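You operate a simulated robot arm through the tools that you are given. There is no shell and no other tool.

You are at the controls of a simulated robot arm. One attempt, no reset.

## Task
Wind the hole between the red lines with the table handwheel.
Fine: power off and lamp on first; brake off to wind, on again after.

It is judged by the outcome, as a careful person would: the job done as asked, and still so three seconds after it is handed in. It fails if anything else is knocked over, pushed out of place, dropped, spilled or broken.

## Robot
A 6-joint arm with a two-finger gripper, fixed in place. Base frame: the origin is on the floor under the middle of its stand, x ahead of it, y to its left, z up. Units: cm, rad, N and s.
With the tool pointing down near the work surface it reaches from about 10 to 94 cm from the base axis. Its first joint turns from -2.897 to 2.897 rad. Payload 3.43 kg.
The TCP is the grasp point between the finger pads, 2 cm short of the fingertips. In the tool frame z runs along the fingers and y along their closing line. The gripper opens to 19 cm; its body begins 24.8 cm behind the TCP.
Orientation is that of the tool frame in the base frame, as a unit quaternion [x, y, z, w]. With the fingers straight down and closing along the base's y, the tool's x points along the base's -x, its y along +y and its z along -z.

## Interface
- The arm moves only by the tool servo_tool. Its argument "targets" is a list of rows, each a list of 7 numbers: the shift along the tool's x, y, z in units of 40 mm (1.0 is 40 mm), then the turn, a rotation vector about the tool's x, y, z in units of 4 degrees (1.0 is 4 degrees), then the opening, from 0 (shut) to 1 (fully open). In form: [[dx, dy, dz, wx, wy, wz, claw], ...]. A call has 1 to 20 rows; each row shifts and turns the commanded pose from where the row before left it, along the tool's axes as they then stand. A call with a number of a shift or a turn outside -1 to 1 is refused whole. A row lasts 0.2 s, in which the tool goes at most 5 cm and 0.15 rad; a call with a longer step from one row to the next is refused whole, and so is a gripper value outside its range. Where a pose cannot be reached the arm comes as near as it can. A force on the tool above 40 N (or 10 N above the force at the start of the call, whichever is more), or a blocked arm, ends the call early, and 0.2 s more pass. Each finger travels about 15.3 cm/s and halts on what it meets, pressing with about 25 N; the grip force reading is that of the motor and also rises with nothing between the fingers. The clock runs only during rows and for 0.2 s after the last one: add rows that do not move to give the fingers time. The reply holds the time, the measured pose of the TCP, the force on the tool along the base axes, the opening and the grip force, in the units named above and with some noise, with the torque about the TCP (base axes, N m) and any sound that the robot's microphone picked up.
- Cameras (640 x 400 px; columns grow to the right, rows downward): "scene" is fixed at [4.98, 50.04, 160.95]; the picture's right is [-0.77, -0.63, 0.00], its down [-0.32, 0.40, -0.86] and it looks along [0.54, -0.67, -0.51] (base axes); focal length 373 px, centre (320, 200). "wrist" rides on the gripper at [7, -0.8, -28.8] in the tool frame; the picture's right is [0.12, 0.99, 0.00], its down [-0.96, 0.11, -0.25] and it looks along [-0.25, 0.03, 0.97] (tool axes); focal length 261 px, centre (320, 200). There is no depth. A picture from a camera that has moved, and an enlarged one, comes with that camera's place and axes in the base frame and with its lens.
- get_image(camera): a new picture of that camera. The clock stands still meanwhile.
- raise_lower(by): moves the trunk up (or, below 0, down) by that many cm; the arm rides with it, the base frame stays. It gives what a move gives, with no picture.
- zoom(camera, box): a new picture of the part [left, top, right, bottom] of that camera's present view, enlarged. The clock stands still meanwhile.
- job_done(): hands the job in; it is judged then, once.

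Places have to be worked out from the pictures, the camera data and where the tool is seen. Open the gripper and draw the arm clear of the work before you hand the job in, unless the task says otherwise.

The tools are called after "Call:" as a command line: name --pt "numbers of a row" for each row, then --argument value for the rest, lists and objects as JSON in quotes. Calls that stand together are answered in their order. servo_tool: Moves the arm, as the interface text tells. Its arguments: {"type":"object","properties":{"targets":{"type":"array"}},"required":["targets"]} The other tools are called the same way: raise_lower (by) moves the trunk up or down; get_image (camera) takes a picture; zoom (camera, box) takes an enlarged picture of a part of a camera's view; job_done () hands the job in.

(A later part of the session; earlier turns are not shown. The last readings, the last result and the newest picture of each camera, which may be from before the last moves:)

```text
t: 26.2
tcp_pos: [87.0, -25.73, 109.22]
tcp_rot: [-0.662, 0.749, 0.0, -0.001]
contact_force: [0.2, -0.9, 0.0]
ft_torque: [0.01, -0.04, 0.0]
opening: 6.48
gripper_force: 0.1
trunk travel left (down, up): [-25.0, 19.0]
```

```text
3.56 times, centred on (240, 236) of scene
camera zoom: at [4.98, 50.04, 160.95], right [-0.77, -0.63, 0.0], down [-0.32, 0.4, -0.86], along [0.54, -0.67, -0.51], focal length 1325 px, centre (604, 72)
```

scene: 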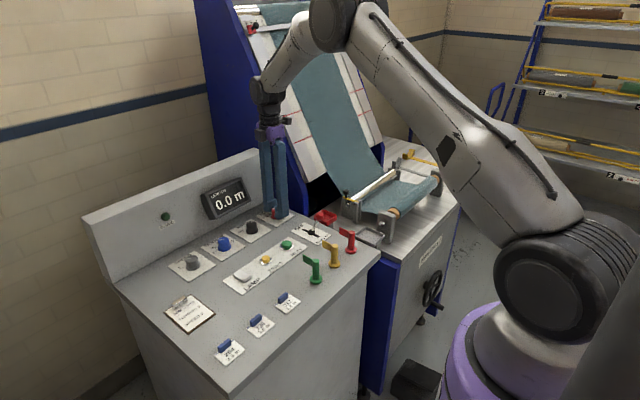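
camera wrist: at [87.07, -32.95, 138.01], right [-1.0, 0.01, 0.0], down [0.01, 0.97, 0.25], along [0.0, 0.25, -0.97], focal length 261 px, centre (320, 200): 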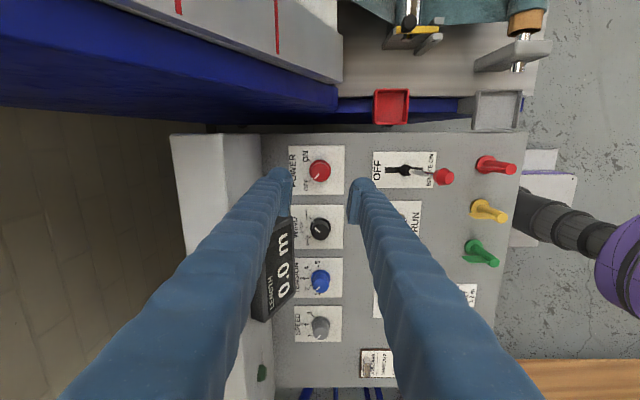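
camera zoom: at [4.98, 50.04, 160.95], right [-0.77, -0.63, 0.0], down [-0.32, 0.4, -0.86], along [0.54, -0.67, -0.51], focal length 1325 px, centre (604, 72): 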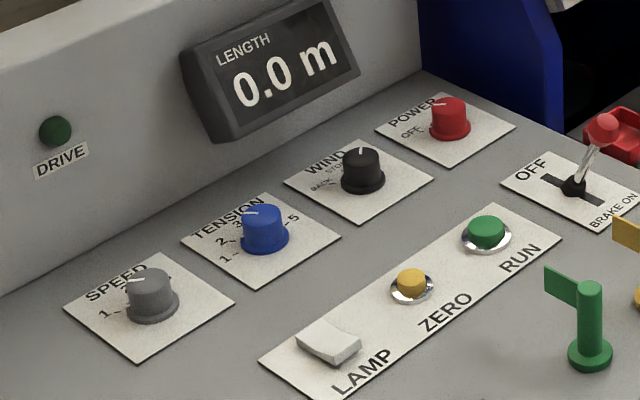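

Power is confirmed off. Now I inspect the LAMP rocker to see which end is raised.

Call:
zoom --camera "scene" --box '[222, 260, 262, 290]'

Call:
zoom --camera "scene" --box '[225, 0, 405, 112]'

```text
13.33 times, centred on (242, 275) of scene
camera zoom: at [4.98, 50.04, 160.95], right [-0.77, -0.63, 0.0], down [-0.32, 0.4, -0.86], along [0.54, -0.67, -0.51], focal length 4968 px, centre (1360, -800)
```

zoom: 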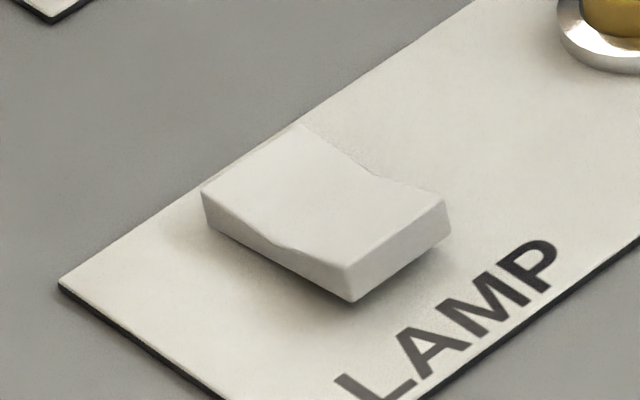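

```text
3.56 times, centred on (315, 56) of scene
camera zoom: at [4.98, 50.04, 160.95], right [-0.77, -0.63, 0.0], down [-0.32, 0.4, -0.86], along [0.54, -0.67, -0.51], focal length 1325 px, centre (338, 712)
```

zoom: 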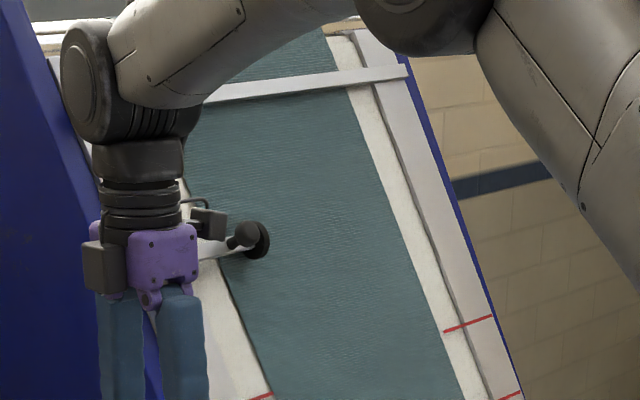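

The rocker's far (+x) end looks slightly higher. I rotate the tool back, move over the rocker with fingers shut, and will press the far end with the fingertips.

Call:
servo_tool --pt "0 0 -0.1 0 0 1 0.34" --pt "0 0 -0.1 0 0 1 0.34" --pt "0 0 -0.1 0 0 1 0.34" --pt "0 0 -0.1 0 0 1 0.34" --pt "0 0 -0.1 0 0 1 0.34" --pt "0 0 0 0 0 1 0.34" --pt "0 0 0 0 0 1 0.34" --pt "0 0 0 0 0 1 0.34" --pt "0 0 0 0 0 1 0.34" --pt "0 0 0 0 0 1 0.34" --pt "0 0 0 0 0 1 0.34" --pt "0 0 0 0 0 1 0.34" --pt "0 0 0 0 0 1 0.34" --pt "0 0 0 0 0 1 0.34" --pt "0 0 0 0 0 1 0.34" --pt "0 0 0 0 0 1 0.34" --pt "0 0 0 0 0 1 0.34" --pt "0 0 0 0 0 1 0.34" --pt "0 0 0 0 0 1 0.34" --pt "0 0 0 0 0 1 0.34"

Call:
servo_tool --pt "0 0 0 0 0 0.7 0.3" --pt "0.419 0.881 0 0 0 0 0" --pt "0.419 0.881 0 0 0 0 0" --pt "0.419 0.881 0 0 0 0 0" --pt "0.419 0.881 0 0 0 0 0" --pt "0.419 0.881 0 0 0 0 0" --pt "0.419 0.881 0 0 0 0 0" --pt "0.419 0.881 0 0 0 0 0" --pt "0.419 0.881 0 0 0 0 0" --pt "0 0 0 0 0 0 0"

Call:
get_image --camera "wrist"

Call:
get_image --camera "scene"

```text
t: 30.4
tcp_pos: [86.95, -25.88, 111.37]
tcp_rot: [-0.024, 1.0, 0.0, 0.0]
contact_force: [0.0, 0.3, 0.6]
ft_torque: [0.01, 0.03, -0.01]
opening: 6.45
gripper_force: 0.1
trunk travel left (down, up): [-25.0, 19.0]
```

```text
t: 32.6
tcp_pos: [73.56, 2.65, 111.18]
tcp_rot: [0.0, 1.0, 0.0, 0.0]
contact_force: [-0.6, -0.1, 0.4]
ft_torque: [-0.08, 0.02, -0.01]
opening: 0.01
gripper_force: 24.6
trunk travel left (down, up): [-25.0, 19.0]
```

```text
taken
camera wrist: at [66.66, 1.68, 140.03], right [-0.12, 0.99, 0.0], down [0.96, 0.12, 0.25], along [0.24, 0.03, -0.97], focal length 261 px, centre (320, 200)
```

wrist: 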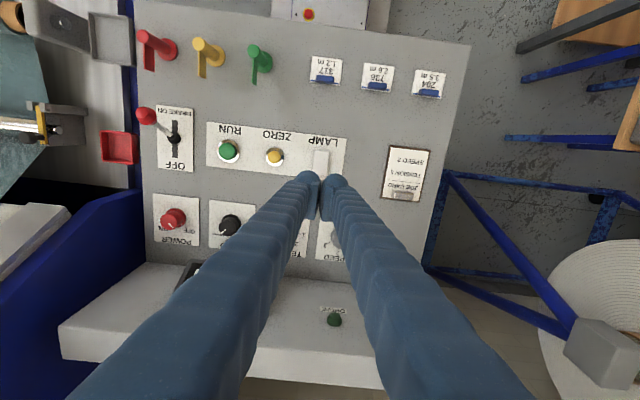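

```text
taken
```

scene: 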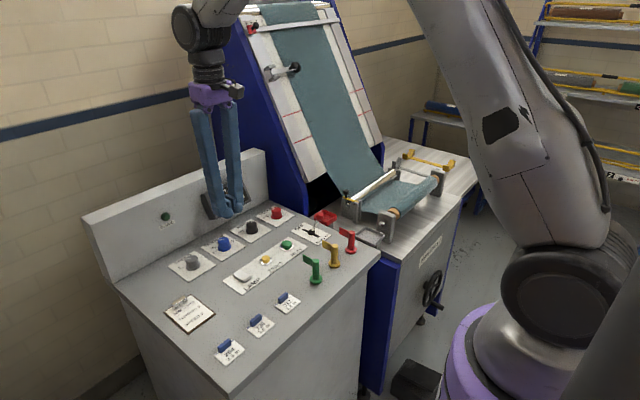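

Zooming on the rocker below the closed fingertips to check the alignment.

Call:
zoom --camera "wrist" --box '[280, 130, 360, 210]'

```text
5.00 times, centred on (320, 170) of wrist
camera zoom: at [66.66, 1.68, 140.03], right [-0.12, 0.99, 0.0], down [0.96, 0.12, 0.25], along [0.24, 0.03, -0.97], focal length 1303 px, centre (320, 350)
```

zoom: 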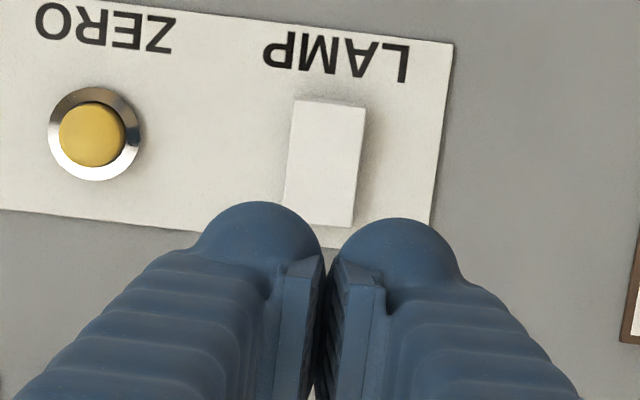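

Each closed fingertip is a ball ~3 cm wide, 1.65 cm off centre, so I shift +1.5 cm in y to bring one fingertip over the rocker's far end, then descend to just above it.

Call:
servo_tool --pt "-0.03 0.375 0.5 0 0 0 0" --pt "0 0 0.9 0 0 0 0" --pt "0 0 0.9 0 0 0 0" --pt "0 0 0.9 0 0 0 0" --pt "0 0 0.7 0 0 0 0" --pt "0 0 0.45 0 0 0 0" --pt "0 0 0 0 0 0 0"

Call:
get_image --camera "wrist"

Call:
zoom --camera "scene" --box '[200, 230, 280, 290]'

```text
t: 34.2
tcp_pos: [73.54, 3.88, 93.85]
tcp_rot: [0.0, 1.0, 0.0, 0.0]
contact_force: [0.7, -0.3, -0.1]
ft_torque: [-0.01, -0.01, -0.05]
opening: 0.0
gripper_force: 24.9
trunk travel left (down, up): [-25.0, 19.0]
```

```text
taken
camera wrist: at [66.54, 2.95, 122.69], right [-0.12, 0.99, 0.0], down [0.96, 0.12, 0.25], along [0.24, 0.03, -0.97], focal length 261 px, centre (320, 200)
```

wrist: 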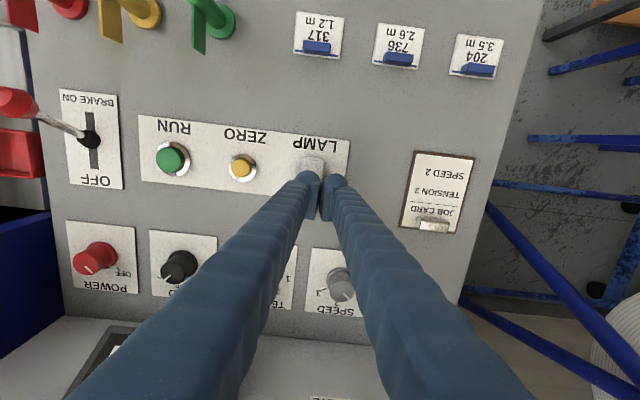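

```text
6.67 times, centred on (240, 260) of scene
camera zoom: at [4.98, 50.04, 160.95], right [-0.77, -0.63, 0.0], down [-0.32, 0.4, -0.86], along [0.54, -0.67, -0.51], focal length 2484 px, centre (853, -200)
```

zoom: 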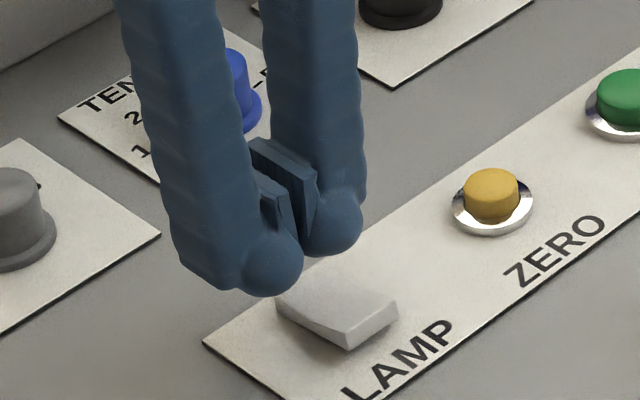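

The fingertip hangs right above the rocker's far end. I press down slowly.

Call:
servo_tool --pt "0 0 0.15 0 0 0 0" --pt "0 0 0.15 0 0 0 0" --pt "0 0 0.08 0 0 0 0" --pt "0 0 0.08 0 0 0 0" --pt "0 0 0 0 0 0 0"

Call:
get_image --camera "scene"

```text
t: 35.4
tcp_pos: [73.5, 3.89, 92.15]
tcp_rot: [-0.001, 1.0, 0.0, -0.001]
contact_force: [-0.3, 0.2, 0.2]
ft_torque: [-0.03, -0.04, 0.01]
opening: 0.01
gripper_force: 25.3
trunk travel left (down, up): [-25.0, 19.0]
```

```text
taken
```

scene: 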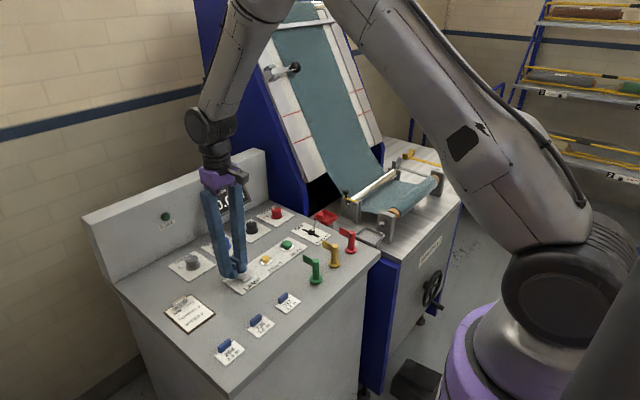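

No contact yet at TCP z 92.15 (tips about 90.15). I go on in finer steps.

Call:
servo_tool --pt "0 0 0.06 0 0 0 0" --pt "0 0 0.06 0 0 0 0" --pt "0 0 0.06 0 0 0 0" --pt "0 0 0 0 0 0 0"

Call:
zoom --camera "scene" --box '[200, 230, 280, 290]'

```text
t: 36.4
tcp_pos: [73.51, 3.74, 91.44]
tcp_rot: [-0.001, 1.0, -0.001, -0.001]
contact_force: [-0.8, 0.8, 2.9]
ft_torque: [-0.04, 0.04, 0.01]
opening: 0.0
gripper_force: 25.2
trunk travel left (down, up): [-25.0, 19.0]
```

```text
6.67 times, centred on (240, 260) of scene
camera zoom: at [4.98, 50.04, 160.95], right [-0.77, -0.63, 0.0], down [-0.32, 0.4, -0.86], along [0.54, -0.67, -0.51], focal length 2484 px, centre (853, -200)
```

zoom: 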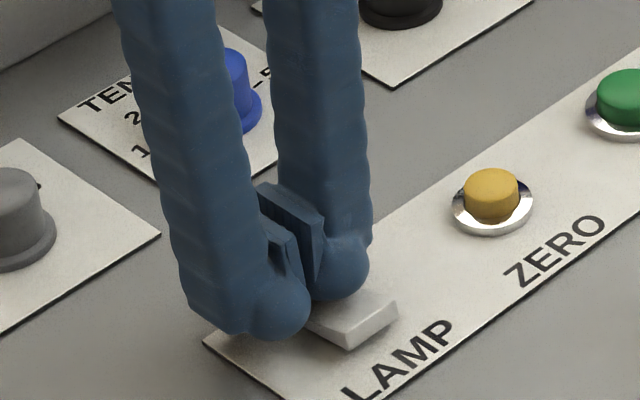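

Contact begins (2.9 N). I press further until the rocker snaps.

Call:
servo_tool --pt "0 0 0.06 0 0 0 0" --pt "0 0 0.06 0 0 0 0" --pt "0 0 0 0 0 0 0"

Call:
get_image --camera "scene"

```text
t: 37.1
tcp_pos: [73.78, 3.72, 91.32]
tcp_rot: [-0.001, 1.0, 0.0, 0.002]
contact_force: [-2.5, -0.9, 17.0]
ft_torque: [-0.16, 0.25, -0.01]
opening: 0.0
gripper_force: 24.9
trunk travel left (down, up): [-25.0, 19.0]
stopped in row 3: the force on the tool passed its limit at 42 N (the readings are from after the stop); the commanded pose is now the measured one
```

```text
taken
```

scene: 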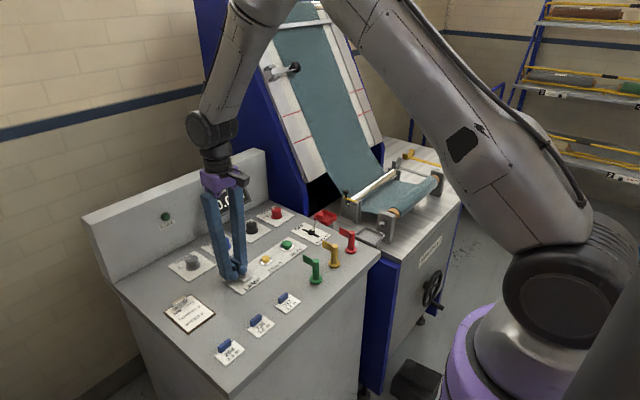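

The force rose to 42 N with no travel, so it either clicked or this end is the already-low one. I lift off and look at the rocker and the board.

Call:
servo_tool --pt "0 0 -0.2 0 0 0 0" --pt "0 0 -0.5 0 0 0 0" --pt "0.4 0 -0.8 0 0 0 0" --pt "0 0 -0.5 0 0 0 0" --pt "0 0 0 0 0 0 0"

Call:
zoom --camera "scene" --box '[222, 260, 262, 290]'

Call:
get_image --camera "wrist"

Call:
zoom --camera "scene" --box '[260, 50, 390, 130]'

```text
t: 38.4
tcp_pos: [72.17, 3.88, 99.19]
tcp_rot: [-0.001, 1.0, 0.0, 0.002]
contact_force: [0.7, 0.4, -0.8]
ft_torque: [0.03, -0.03, 0.02]
opening: 0.01
gripper_force: 24.9
trunk travel left (down, up): [-25.0, 19.0]
```

```text
13.33 times, centred on (242, 275) of scene
camera zoom: at [4.98, 50.04, 160.95], right [-0.77, -0.63, 0.0], down [-0.32, 0.4, -0.86], along [0.54, -0.67, -0.51], focal length 4968 px, centre (1360, -800)
```

zoom: 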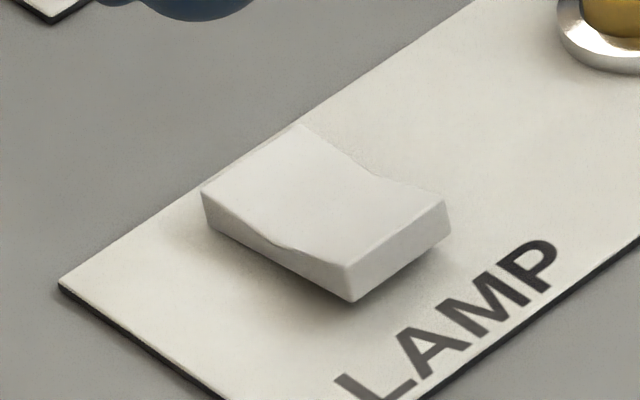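

```text
taken
camera wrist: at [65.03, 2.94, 127.95], right [-0.12, 0.99, 0.0], down [0.96, 0.12, 0.25], along [0.25, 0.03, -0.97], focal length 261 px, centre (320, 200)
```

wrist: 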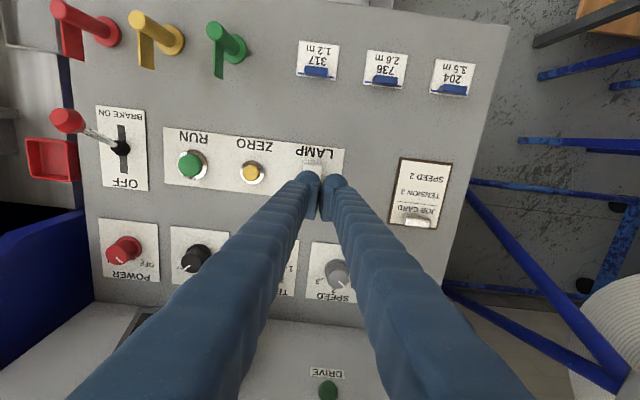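

```text
4.92 times, centred on (325, 90) of scene
camera zoom: at [4.98, 50.04, 160.95], right [-0.77, -0.63, 0.0], down [-0.32, 0.4, -0.86], along [0.54, -0.67, -0.51], focal length 1834 px, centre (295, 742)
```

zoom: 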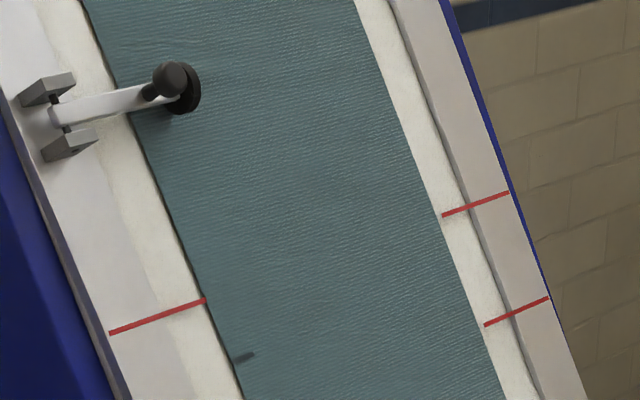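

The rocker is unchanged, so the far end is the down side. I shift to the near (-x) end and press there.

Call:
servo_tool --pt "0.4 0.05 0.3 0 0 0 0" --pt "0 0 0.6 0 0 0 0" --pt "0 0 0.5 0 0 0 0" --pt "0 0 0.3 0 0 0 0" --pt "0 0 0.1 0 0 0 0" --pt "0 0 0.06 0 0 0 0" --pt "0 0 0 0 0 0 0"

Call:
zoom --camera "scene" --box '[200, 230, 280, 290]'

```text
t: 40.0
tcp_pos: [70.56, 3.96, 91.68]
tcp_rot: [-0.001, 1.0, 0.0, 0.001]
contact_force: [0.1, 0.0, -0.5]
ft_torque: [0.0, 0.01, 0.0]
opening: 0.0
gripper_force: 25.0
trunk travel left (down, up): [-25.0, 19.0]
```

```text
6.67 times, centred on (240, 260) of scene
camera zoom: at [4.98, 50.04, 160.95], right [-0.77, -0.63, 0.0], down [-0.32, 0.4, -0.86], along [0.54, -0.67, -0.51], focal length 2484 px, centre (853, -200)
```

zoom: 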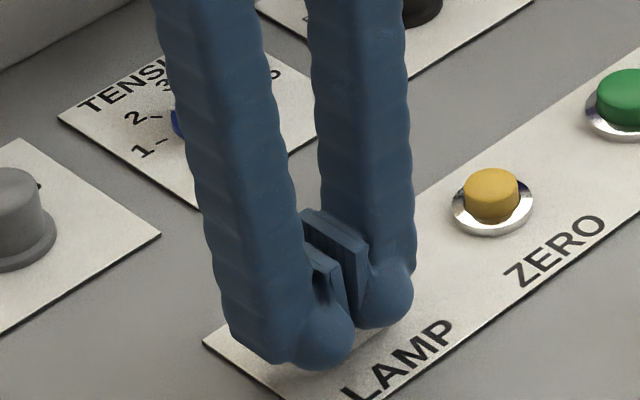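

Working out the fingertip geometry, the ball tips sit about 1.4 cm toward -x of the TCP, so I had pressed the rocker's middle; the edge slopes also show the near end is the raised one. I lift, shift +1.4 cm in x, and press the near end.

Call:
servo_tool --pt "0 0 -0.5 0 0 0 0" --pt "-0.36 0 0 0 0 0 0" --pt "0 0 0.3 0 0 0 0" --pt "0 0 0.1 0 0 0 0" --pt "0 0 0.06 0 0 0 0" --pt "0 0 0.06 0 0 0 0" --pt "0 0 0 0 0 0 0"

Call:
zoom --camera "scene" --box '[200, 230, 280, 290]'

```text
t: 41.5
tcp_pos: [72.16, 4.04, 91.7]
tcp_rot: [-0.001, 1.0, 0.0, 0.001]
contact_force: [-1.0, -0.2, -0.5]
ft_torque: [-0.04, 0.03, 0.02]
opening: 0.0
gripper_force: 25.0
trunk travel left (down, up): [-25.0, 19.0]
```

```text
6.67 times, centred on (240, 260) of scene
camera zoom: at [4.98, 50.04, 160.95], right [-0.77, -0.63, 0.0], down [-0.32, 0.4, -0.86], along [0.54, -0.67, -0.51], focal length 2484 px, centre (853, -200)
```

zoom: 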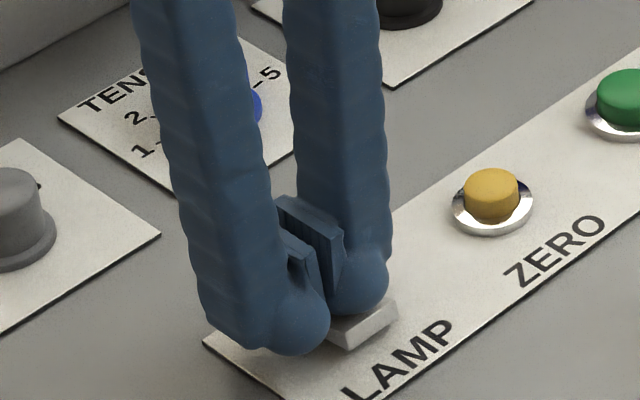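

Call:
servo_tool --pt "0 0 0.06 0 0 0 0" --pt "0 0 0.06 0 0 0 0" --pt "0 0 0 0 0 0 0"

Call:
zoom --camera "scene" --box '[200, 230, 280, 290]'

```text
t: 42.4
tcp_pos: [72.06, 4.02, 91.32]
tcp_rot: [-0.001, 1.0, 0.0, 0.003]
contact_force: [-2.4, -1.6, 23.2]
ft_torque: [-0.32, 0.05, -0.04]
opening: 0.0
gripper_force: 25.2
trunk travel left (down, up): [-25.0, 19.0]
heard: click
```

```text
6.67 times, centred on (240, 260) of scene
camera zoom: at [4.98, 50.04, 160.95], right [-0.77, -0.63, 0.0], down [-0.32, 0.4, -0.86], along [0.54, -0.67, -0.51], focal length 2484 px, centre (853, -200)
```

zoom: 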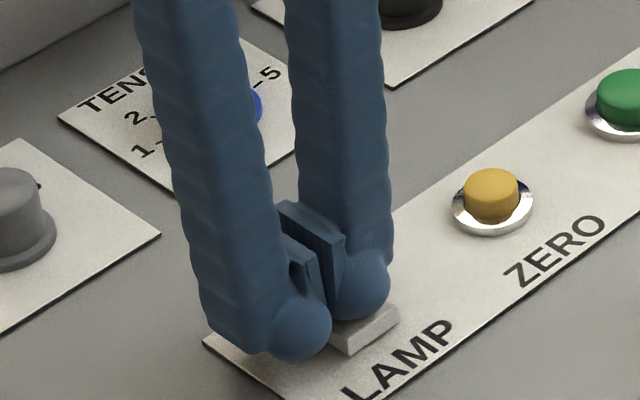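

A click was heard. I lift up clear and look at the rocker and the board for light.

Call:
servo_tool --pt "0 0 -0.3 0 0 0 0" --pt "0 0 -0.8 0 0 0 0" --pt "0 0 -1 0 0 0 0" --pt "0 0 -1 0 0 0 0" --pt "0 0 -0.9 0 0 0 0" --pt "0 0 -0.9 0 0 0 0" --pt "0 0 0 0 0 0 0"

Call:
get_image --camera "scene"

Call:
zoom --camera "scene" --box '[222, 260, 262, 290]'

Call:
zoom --camera "scene" --box '[260, 60, 400, 147]'

```text
t: 44.0
tcp_pos: [71.97, 3.97, 110.89]
tcp_rot: [-0.001, 1.0, 0.0, 0.001]
contact_force: [0.0, 0.6, -0.6]
ft_torque: [0.01, 0.0, 0.01]
opening: 0.01
gripper_force: 25.4
trunk travel left (down, up): [-25.0, 19.0]
```

```text
taken
```

scene: 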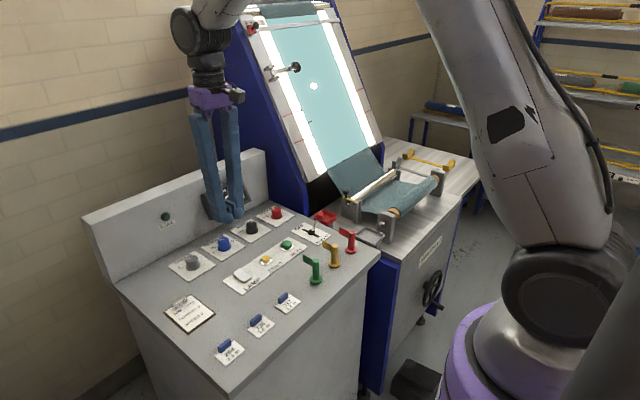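

```text
13.33 times, centred on (242, 275) of scene
camera zoom: at [4.98, 50.04, 160.95], right [-0.77, -0.63, 0.0], down [-0.32, 0.4, -0.86], along [0.54, -0.67, -0.51], focal length 4968 px, centre (1360, -800)
```

zoom: 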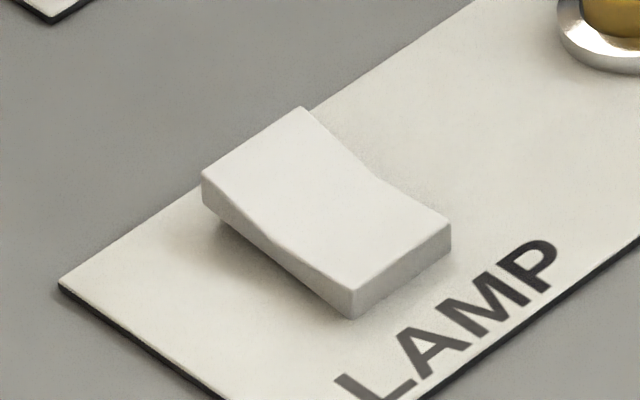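

```text
4.57 times, centred on (330, 104) of scene
camera zoom: at [4.98, 50.04, 160.95], right [-0.77, -0.63, 0.0], down [-0.32, 0.4, -0.86], along [0.54, -0.67, -0.51], focal length 1703 px, centre (274, 641)
```

zoom: 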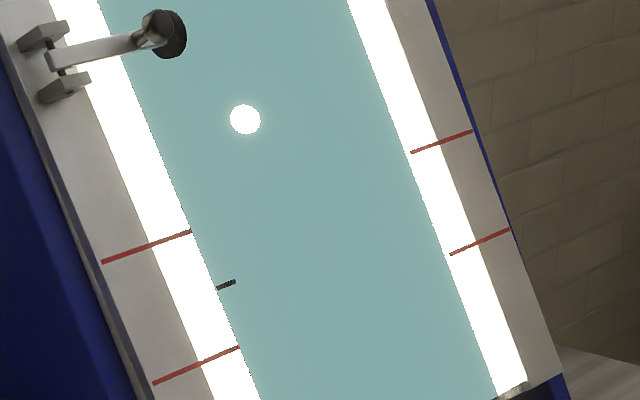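

The lamp is on and the backlight shows the hole, above the upper red line on the board by about 0.7 of the line spacing; the black edge mark is just a decoy. Next I move over the brake lever ball.

Call:
servo_tool --pt "0.146 -0.9375 0 0 0 0 0.1" --pt "0.146 -0.9375 0 0 0 0 0.34" --pt "0.146 -0.9375 0 0 0 0 0.34" --pt "0.146 -0.9375 0 0 0 0 0.34" --pt "0.146 -0.9375 0 0 0 0 0.34" --pt "0.146 -0.9375 0 0 0 0 0.34" --pt "0.146 -0.9375 0 0 0 0 0.34" --pt "0.146 -0.9375 0 0 0 0 0.34" --pt "0 0 0 0 0 0 0.34"

Call:
get_image --camera "wrist"

Call:
zoom --camera "scene" --box '[260, 170, 380, 260]'

```text
t: 46.0
tcp_pos: [67.25, -26.01, 110.89]
tcp_rot: [-0.001, 1.0, -0.001, 0.002]
contact_force: [-0.4, -0.2, 0.0]
ft_torque: [0.06, 0.0, 0.0]
opening: 6.46
gripper_force: 0.1
trunk travel left (down, up): [-25.0, 19.0]
```

```text
taken
camera wrist: at [60.14, -27.02, 139.7], right [-0.12, 0.99, 0.0], down [0.96, 0.12, 0.25], along [0.25, 0.03, -0.97], focal length 261 px, centre (320, 200)
```

wrist: 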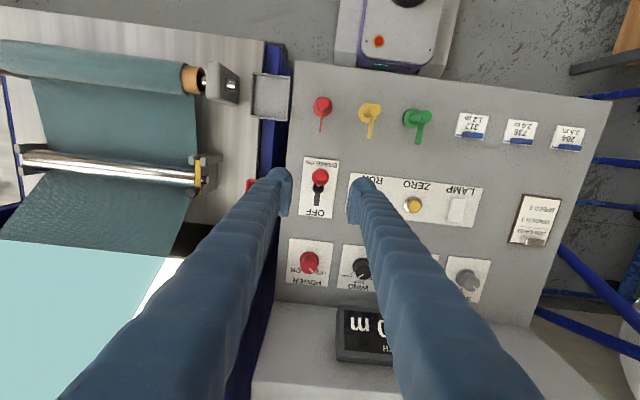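

```text
4.44 times, centred on (320, 215) of scene
camera zoom: at [4.98, 50.04, 160.95], right [-0.77, -0.63, 0.0], down [-0.32, 0.4, -0.86], along [0.54, -0.67, -0.51], focal length 1656 px, centre (320, 133)
```

zoom: 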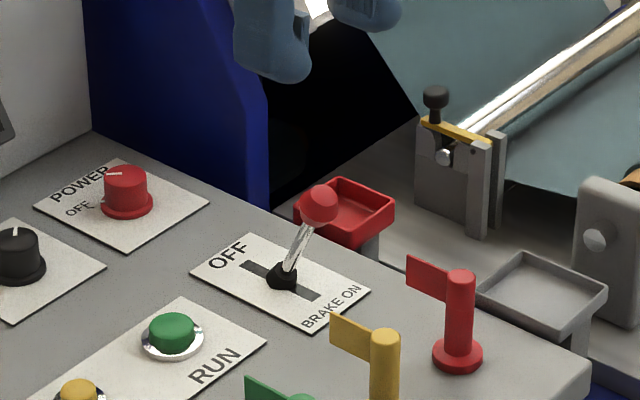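

The ball projects to (67.2, -26.1, 97), right under the TCP. I descend so the pads straddle the ball.

Call:
servo_tool --pt "0 -0.03 0.8 0 0 0 0.34" --pt "0 0 0.9 0 0 0 0.34" --pt "0 0 0.8 0 0 0 0.34" --pt "0 0 0.5 0 0 0 0.34" --pt "0 0 0.3 0 0 0 0.34" --pt "0 0 0.1 0 0 0 0.34" --pt "0 0 0 0 0 0 0.34"

Call:
zoom --camera "wrist" --box '[240, 140, 400, 240]'

Call:
zoom --camera "scene" --box '[260, 170, 380, 260]'

```text
t: 47.5
tcp_pos: [67.45, -26.06, 97.18]
tcp_rot: [-0.001, 1.0, 0.0, 0.002]
contact_force: [-0.1, -0.3, 0.2]
ft_torque: [-0.01, 0.02, 0.04]
opening: 6.44
gripper_force: 0.0
trunk travel left (down, up): [-25.0, 19.0]
```

```text
4.00 times, centred on (320, 190) of wrist
camera zoom: at [60.3, -27.04, 125.97], right [-0.12, 0.99, 0.0], down [0.96, 0.12, 0.25], along [0.25, 0.03, -0.97], focal length 1043 px, centre (320, 240)
```

zoom: 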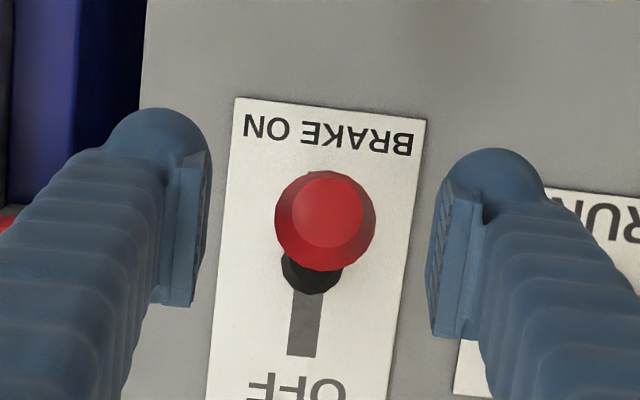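

```text
4.44 times, centred on (320, 215) of scene
camera zoom: at [4.98, 50.04, 160.95], right [-0.77, -0.63, 0.0], down [-0.32, 0.4, -0.86], along [0.54, -0.67, -0.51], focal length 1656 px, centre (320, 133)
```

zoom: 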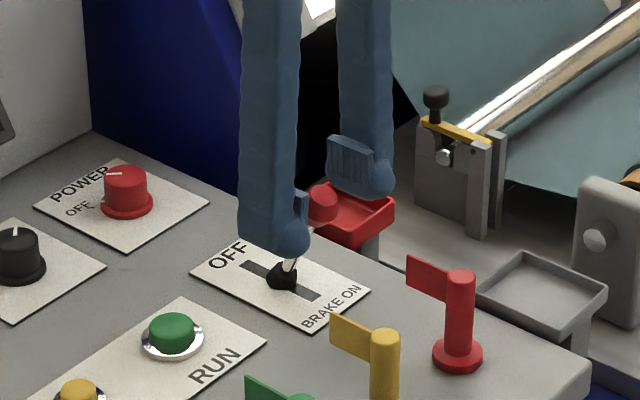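

The ball sits between the pads. I close on it.

Call:
servo_tool --pt "0 0 0 0 0 0 0.2" --pt "0 0 0 0 0 0 0.1" --pt "0 0 0 0 0 0 0.1"

Call:
zoom --camera "wrist" --box '[240, 140, 400, 240]'

```text
t: 48.4
tcp_pos: [67.35, -25.91, 97.23]
tcp_rot: [0.0, 1.0, 0.0, 0.001]
contact_force: [1.5, 11.4, -1.4]
ft_torque: [0.14, -0.08, -0.01]
opening: 2.84
gripper_force: 44.9
trunk travel left (down, up): [-25.0, 19.0]
```

```text
4.00 times, centred on (320, 190) of wrist
camera zoom: at [60.32, -26.92, 125.97], right [-0.12, 0.99, 0.0], down [0.96, 0.12, 0.25], along [0.25, 0.03, -0.97], focal length 1043 px, centre (320, 240)
```

zoom: 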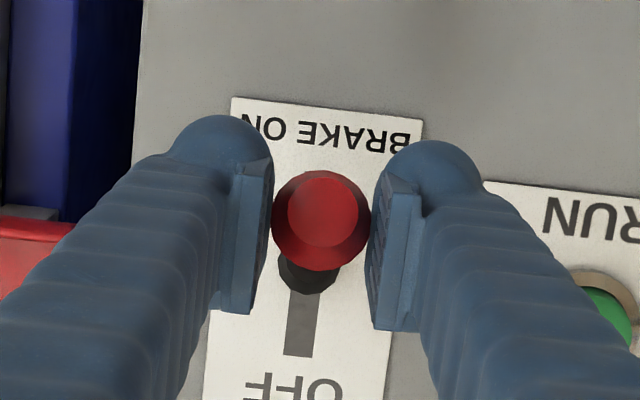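

Gripped at 2.84 cm. I carry the ball along the lever's arc toward OFF (+x).

Call:
servo_tool --pt "0 0.03 0 0 0 0 0.1" --pt "-0.225 0 -0.08 0 0 0 0.1" --pt "-0.23 0 -0.06 0 0 0 0.1" --pt "-0.235 0 -0.037 0 0 0 0.1" --pt "-0.237 0 -0.012 0 0 0 0.1" --pt "-0.237 0 0.012 0 0 0 0.1" --pt "-0.235 0 0.037 0 0 0 0.1" --pt "-0.23 0 0.06 0 0 0 0.1" --pt "-0.225 0 0.08 0 0 0 0.1" --pt "0 0 0 0 0 0 0.1"

Call:
zoom --camera "wrist" --box '[240, 140, 400, 240]'

Call:
zoom --camera "scene" --box '[260, 170, 380, 260]'

```text
t: 50.5
tcp_pos: [74.82, -26.0, 97.07]
tcp_rot: [0.0, 1.0, 0.0, 0.001]
contact_force: [-7.8, -0.5, -9.8]
ft_torque: [-0.01, 0.53, -0.05]
opening: 2.72
gripper_force: 44.6
trunk travel left (down, up): [-25.0, 19.0]
```

```text
4.00 times, centred on (320, 190) of wrist
camera zoom: at [67.71, -26.92, 125.91], right [-0.12, 0.99, 0.0], down [0.96, 0.12, 0.25], along [0.25, 0.03, -0.97], focal length 1043 px, centre (320, 240)
```

zoom: 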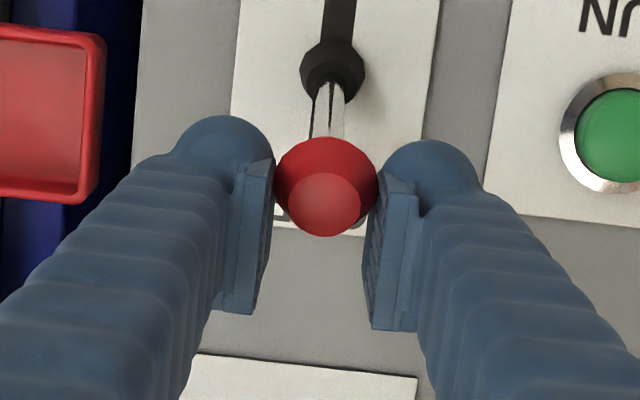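

```text
4.44 times, centred on (320, 215) of scene
camera zoom: at [4.98, 50.04, 160.95], right [-0.77, -0.63, 0.0], down [-0.32, 0.4, -0.86], along [0.54, -0.67, -0.51], focal length 1656 px, centre (320, 133)
```

zoom: 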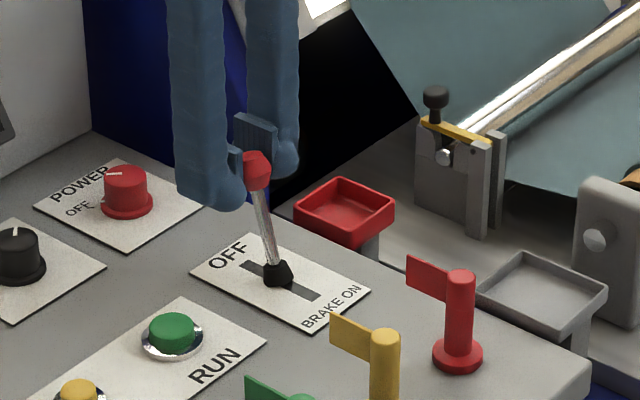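

The lever is over at OFF. I release it and lift, then check it stays.

Call:
servo_tool --pt "0 0 0 0 0 0 0.25" --pt "0 0 0 0 0 0 0.34" --pt "0 0 -0.5 0 0 0 0.34" --pt "0 0 -0.9 0 0 0 0.34" --pt "0 0 -1 0 0 0 0.34" --pt "0 0 -1 0 0 0 0.34" --pt "0 0 0 0 0 0 0.34"

Call:
zoom --camera "scene" --box '[260, 170, 380, 260]'

Call:
get_image --camera "scene"

Call:
get_image --camera "wrist"

```text
t: 52.1
tcp_pos: [74.91, -25.92, 110.79]
tcp_rot: [-0.001, 1.0, 0.0, 0.001]
contact_force: [-0.1, -0.2, -0.4]
ft_torque: [0.0, 0.05, 0.0]
opening: 6.46
gripper_force: 0.1
trunk travel left (down, up): [-25.0, 19.0]
```

```text
4.44 times, centred on (320, 215) of scene
camera zoom: at [4.98, 50.04, 160.95], right [-0.77, -0.63, 0.0], down [-0.32, 0.4, -0.86], along [0.54, -0.67, -0.51], focal length 1656 px, centre (320, 133)
```

zoom: 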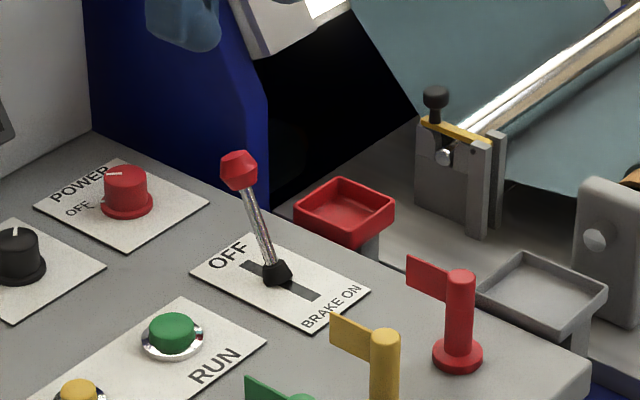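

```text
taken
```

scene: 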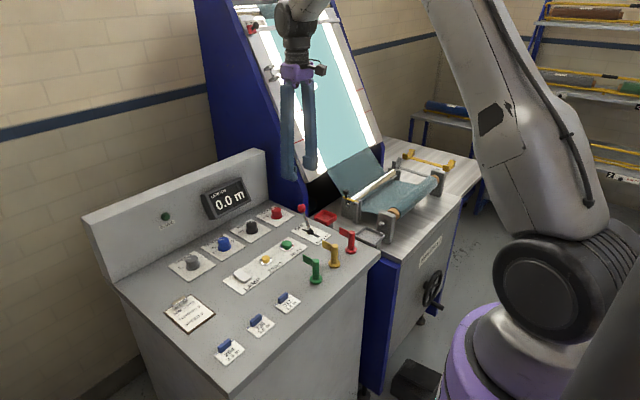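

```text
taken
camera wrist: at [67.84, -26.84, 139.51], right [-0.12, 0.99, 0.0], down [0.96, 0.12, 0.25], along [0.25, 0.03, -0.97], focal length 261 px, centre (320, 200)
```

wrist: 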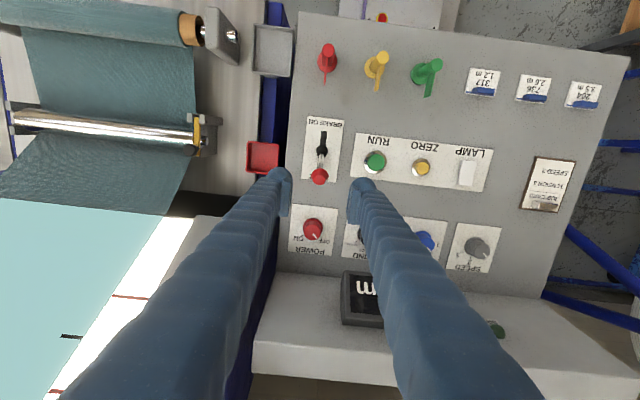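

Brake is off and the lever stays there. Now I move over to in front of the table, high up, heading for the handwheel.

Call:
servo_tool --pt "0.4 -0.3 -0.2 0 0 0 0.34" --pt "0.734 -0.625 0 0 0 0 0.34" --pt "0.734 -0.625 0 0 0 0 0.34" --pt "0.734 -0.625 0 0 0 0 0.34" --pt "0.734 -0.625 0 0 0 0 0.34" --pt "0.734 -0.625 0 0 0 0 0.34" --pt "0.734 -0.625 0 0 0 0 0.34" --pt "0.734 -0.625 0 0 0 0 0.34" --pt "0.734 -0.625 0 0 0 0 0.34" --pt "0.734 -0.625 0 0 0 0 0.34" --pt "0.734 -0.625 0 0 0 0 0.34" --pt "0.734 -0.625 0 0 0 0 0.34" --pt "0.734 -0.625 0 0 0 0 0.34" --pt "0.734 -0.625 0 0 0 0 0.34" --pt "0.734 -0.625 0 0 0 0 0.34" --pt "0.734 -0.625 0 0 0 0 0.34" --pt "0.3 -0.3 0 0 0 0 0.34" --pt "0 0 0 0 0 0 0.34"

Call:
get_image --camera "wrist"

Call:
get_image --camera "scene"

```text
t: 56.0
tcp_pos: [27.81, -65.99, 111.45]
tcp_rot: [-0.001, 1.0, 0.0, 0.002]
contact_force: [0.0, -0.8, -0.3]
ft_torque: [0.03, 0.0, 0.02]
opening: 6.43
gripper_force: 0.0
trunk travel left (down, up): [-25.0, 19.0]
```

```text
taken
camera wrist: at [20.7, -66.94, 140.22], right [-0.12, 0.99, 0.0], down [0.96, 0.12, 0.25], along [0.25, 0.03, -0.97], focal length 261 px, centre (320, 200)
```

wrist: 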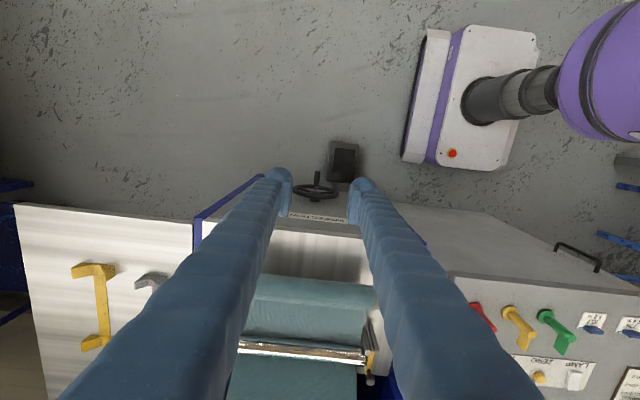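

```text
taken
```

scene: 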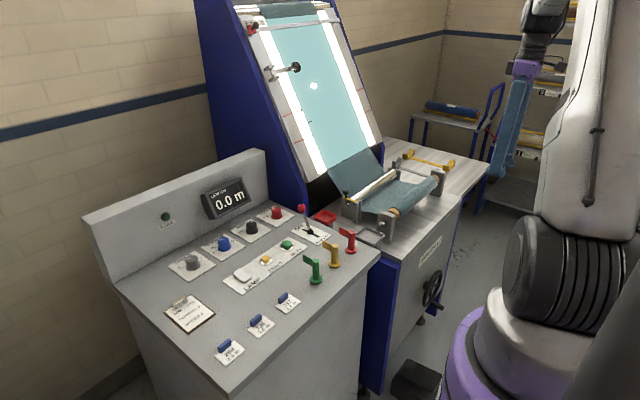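

The wheel is visible between the fingers. I tilt the tool forward about 36° so the gripper body stays away from the table front while reaching down.

Call:
servo_tool --pt "0 0 0 0 -1 0 0.34" --pt "0 0 0 0 -1 0 0.34" --pt "0 0 0 0 -1 0 0.34" --pt "0 0 0 0 -1 0 0.34" --pt "0 0 0 0 -1 0 0.34" --pt "0 0 0 0 -1 0 0.34" --pt "0 0 0 0 -1 0 0.34" --pt "0 0 0 0 -1 0 0.34" --pt "0 0 0 0 -1 0 0.34" --pt "0 0 0 0 0 0 0.34"

Call:
raise_lower --by -25

Call:
get_image --camera "wrist"

Call:
get_image --camera "scene"

```text
t: 58.1
tcp_pos: [27.81, -65.91, 111.4]
tcp_rot: [0.0, 0.95, 0.0, 0.311]
contact_force: [0.6, -1.2, -0.4]
ft_torque: [0.04, -0.02, -0.01]
opening: 6.47
gripper_force: 0.1
trunk travel left (down, up): [-25.0, 19.0]
```

```text
t: 60.7
tcp_pos: [27.82, -65.92, 86.54]
tcp_rot: [-0.001, 0.95, 0.0, 0.311]
contact_force: [0.2, 0.3, -0.1]
ft_torque: [0.0, -0.01, -0.01]
opening: 6.45
gripper_force: 0.0
trunk travel left (down, up): [0.0, 44.0]
```

```text
taken
camera wrist: at [5.17, -66.86, 105.57], right [-0.1, 0.99, -0.07], down [0.63, 0.12, 0.77], along [0.77, 0.03, -0.64], focal length 261 px, centre (320, 200)
```

wrist: 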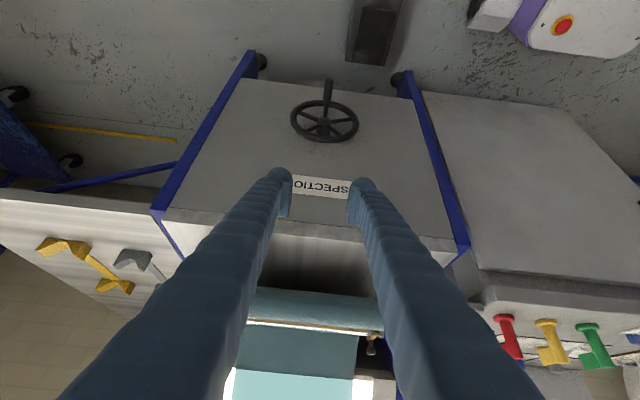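

```text
taken
```

scene: 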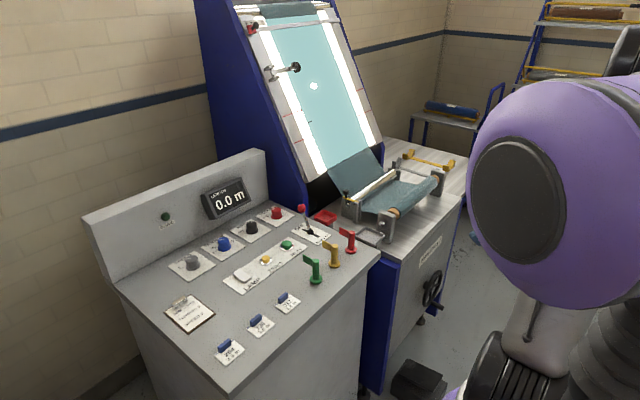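

The trunk is fully lowered; the wheel is well visible. I zoom in to locate the wheel and its grip precisely.

Call:
zoom --camera "wrist" --box '[280, 70, 380, 150]'

Call:
zoom --camera "scene" --box '[400, 250, 460, 330]'

```text
5.00 times, centred on (330, 110) of wrist
camera zoom: at [5.17, -66.86, 105.57], right [-0.1, 0.99, -0.07], down [0.63, 0.12, 0.77], along [0.77, 0.03, -0.64], focal length 1303 px, centre (270, 650)
```

zoom: 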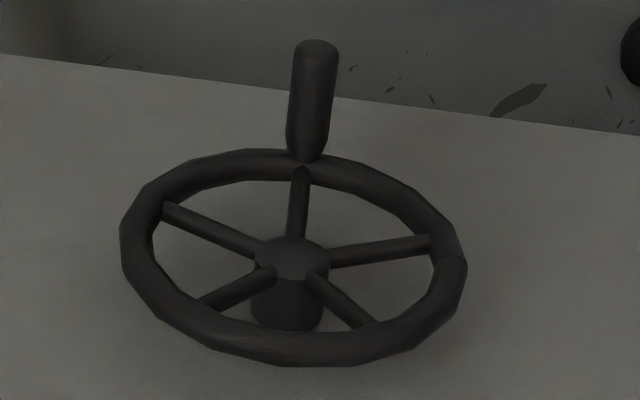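

```text
5.00 times, centred on (430, 290) of scene
camera zoom: at [4.98, 50.04, 160.95], right [-0.77, -0.63, 0.0], down [-0.32, 0.4, -0.86], along [0.54, -0.67, -0.51], focal length 1863 px, centre (-230, -250)
```

zoom: 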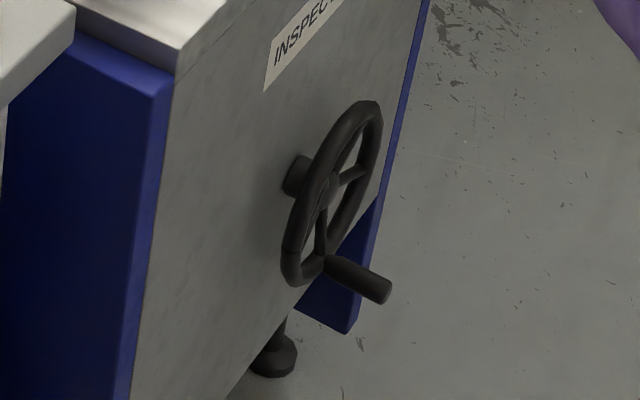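

The grip runs from x≈35 to 40 at y≈-66.2, z≈44.5; wheel centre about (41.3, -66.2, 51.2), handle radius about 7 cm. I descend in front of it to a stand-off point on the tool axis.

Call:
servo_tool --pt "0.475 -0.008 0.654 0 0 0 0.34" --pt "0.475 -0.008 0.654 0 0 0 0.34" --pt "0.475 -0.008 0.654 0 0 0 0.34" --pt "0.475 -0.008 0.654 0 0 0 0.34" --pt "0.475 -0.008 0.654 0 0 0 0.34" --pt "0.475 -0.008 0.654 0 0 0 0.34" --pt "0.475 -0.008 0.654 0 0 0 0.34" --pt "0.475 -0.008 0.654 0 0 0 0.34" --pt "0.475 -0.008 0.654 0 0 0 0.34" --pt "0 0 0 0 0 0 0.34"

Call:
get_image --camera "wrist"

Call:
get_image --camera "scene"

```text
t: 62.9
tcp_pos: [27.89, -66.1, 57.41]
tcp_rot: [0.0, 0.951, 0.0, 0.31]
contact_force: [0.5, 0.5, -0.2]
ft_torque: [0.02, -0.04, 0.02]
opening: 6.48
gripper_force: 0.1
trunk travel left (down, up): [0.0, 44.0]
```

```text
taken
camera wrist: at [5.36, -67.12, 76.41], right [-0.1, 0.99, -0.07], down [0.63, 0.12, 0.77], along [0.77, 0.03, -0.64], focal length 261 px, centre (320, 200)
```

wrist: 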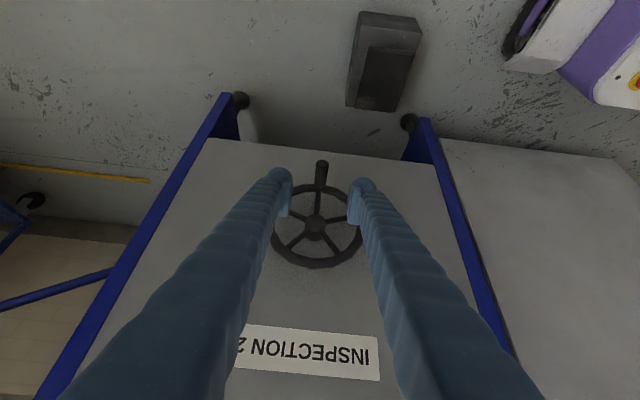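

```text
taken
```

scene: 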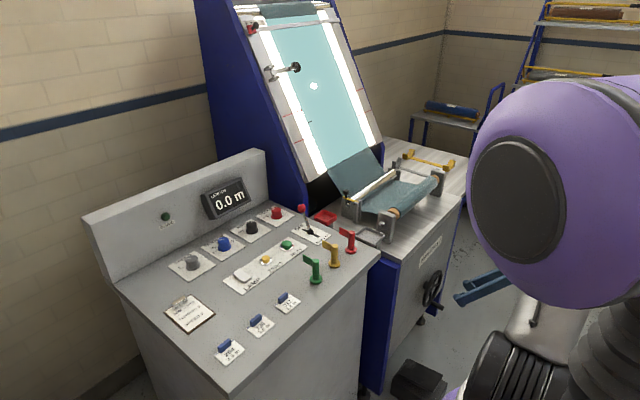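

I zoom to refine the grip position from this nearer view.

Call:
zoom --camera "wrist" --box '[260, 150, 380, 280]'

Call:
zoom --camera "scene" --box '[400, 250, 500, 330]'

```text
3.08 times, centred on (320, 215) of wrist
camera zoom: at [5.36, -67.12, 76.41], right [-0.1, 0.99, -0.07], down [0.63, 0.12, 0.77], along [0.77, 0.03, -0.64], focal length 802 px, centre (320, 154)
```

zoom: 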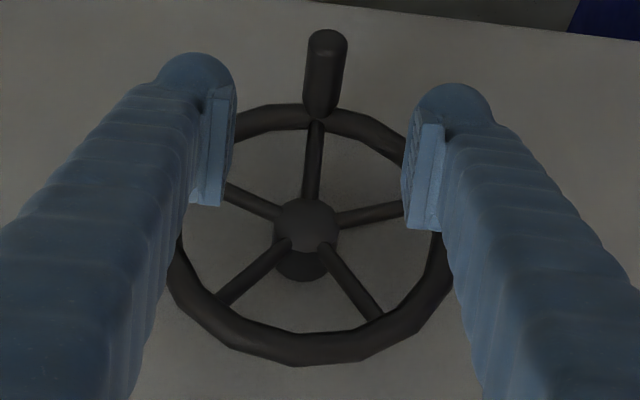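

```text
5.00 times, centred on (450, 290) of scene
camera zoom: at [4.98, 50.04, 160.95], right [-0.77, -0.63, 0.0], down [-0.32, 0.4, -0.86], along [0.54, -0.67, -0.51], focal length 1863 px, centre (-330, -250)
```

zoom: 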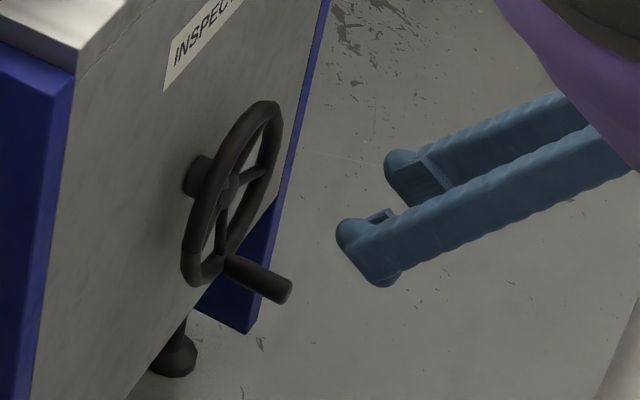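

Triangulating from two wrist views puts the grip at y -66.1, z 44.4, x 35–40, and the wheel centre at z≈51.7. I move along the tool axis so the pads straddle the grip.

Call:
servo_tool --pt "0.02 0 0.7 0 0 0 0.34" --pt "0.02 0 0.7 0 0 0 0.34" --pt "0.02 0 0.7 0 0 0 0.34" --pt "0.02 0 0.7 0 0 0 0.34" --pt "0.01 0 0.5 0 0 0 0.34" --pt "0 0 0.35 0 0 0 0.34" --pt "0 0 0.28 0 0 0 0.34" --pt "0 0 0 0 0 0 0.34"

Call:
zoom --camera "wrist" --box '[240, 150, 400, 250]'

Call:
zoom --camera "scene" --box '[400, 250, 500, 330]'

```text
t: 64.7
tcp_pos: [36.98, -66.31, 44.47]
tcp_rot: [0.0, 0.951, 0.0, 0.31]
contact_force: [-0.3, -0.5, 0.4]
ft_torque: [0.01, -0.02, 0.0]
opening: 6.42
gripper_force: 0.1
trunk travel left (down, up): [0.0, 44.0]
```

```text
4.00 times, centred on (320, 200) of wrist
camera zoom: at [14.33, -67.27, 63.53], right [-0.1, 0.99, -0.07], down [0.63, 0.12, 0.77], along [0.77, 0.03, -0.64], focal length 1043 px, centre (320, 200)
```

zoom: 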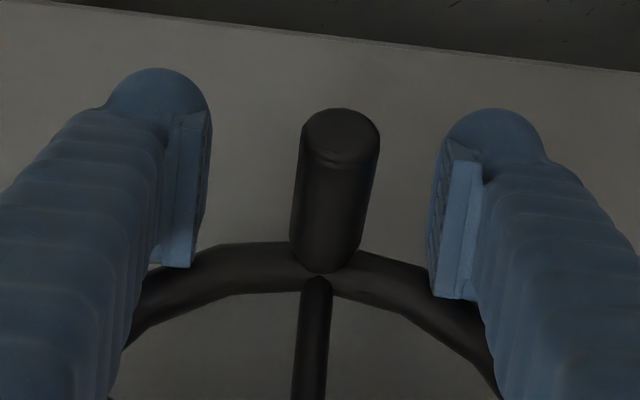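

```text
5.00 times, centred on (450, 290) of scene
camera zoom: at [4.98, 50.04, 160.95], right [-0.77, -0.63, 0.0], down [-0.32, 0.4, -0.86], along [0.54, -0.67, -0.51], focal length 1863 px, centre (-330, -250)
```

zoom: 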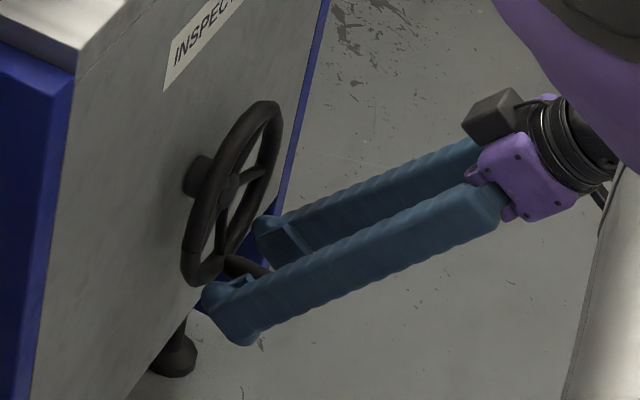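

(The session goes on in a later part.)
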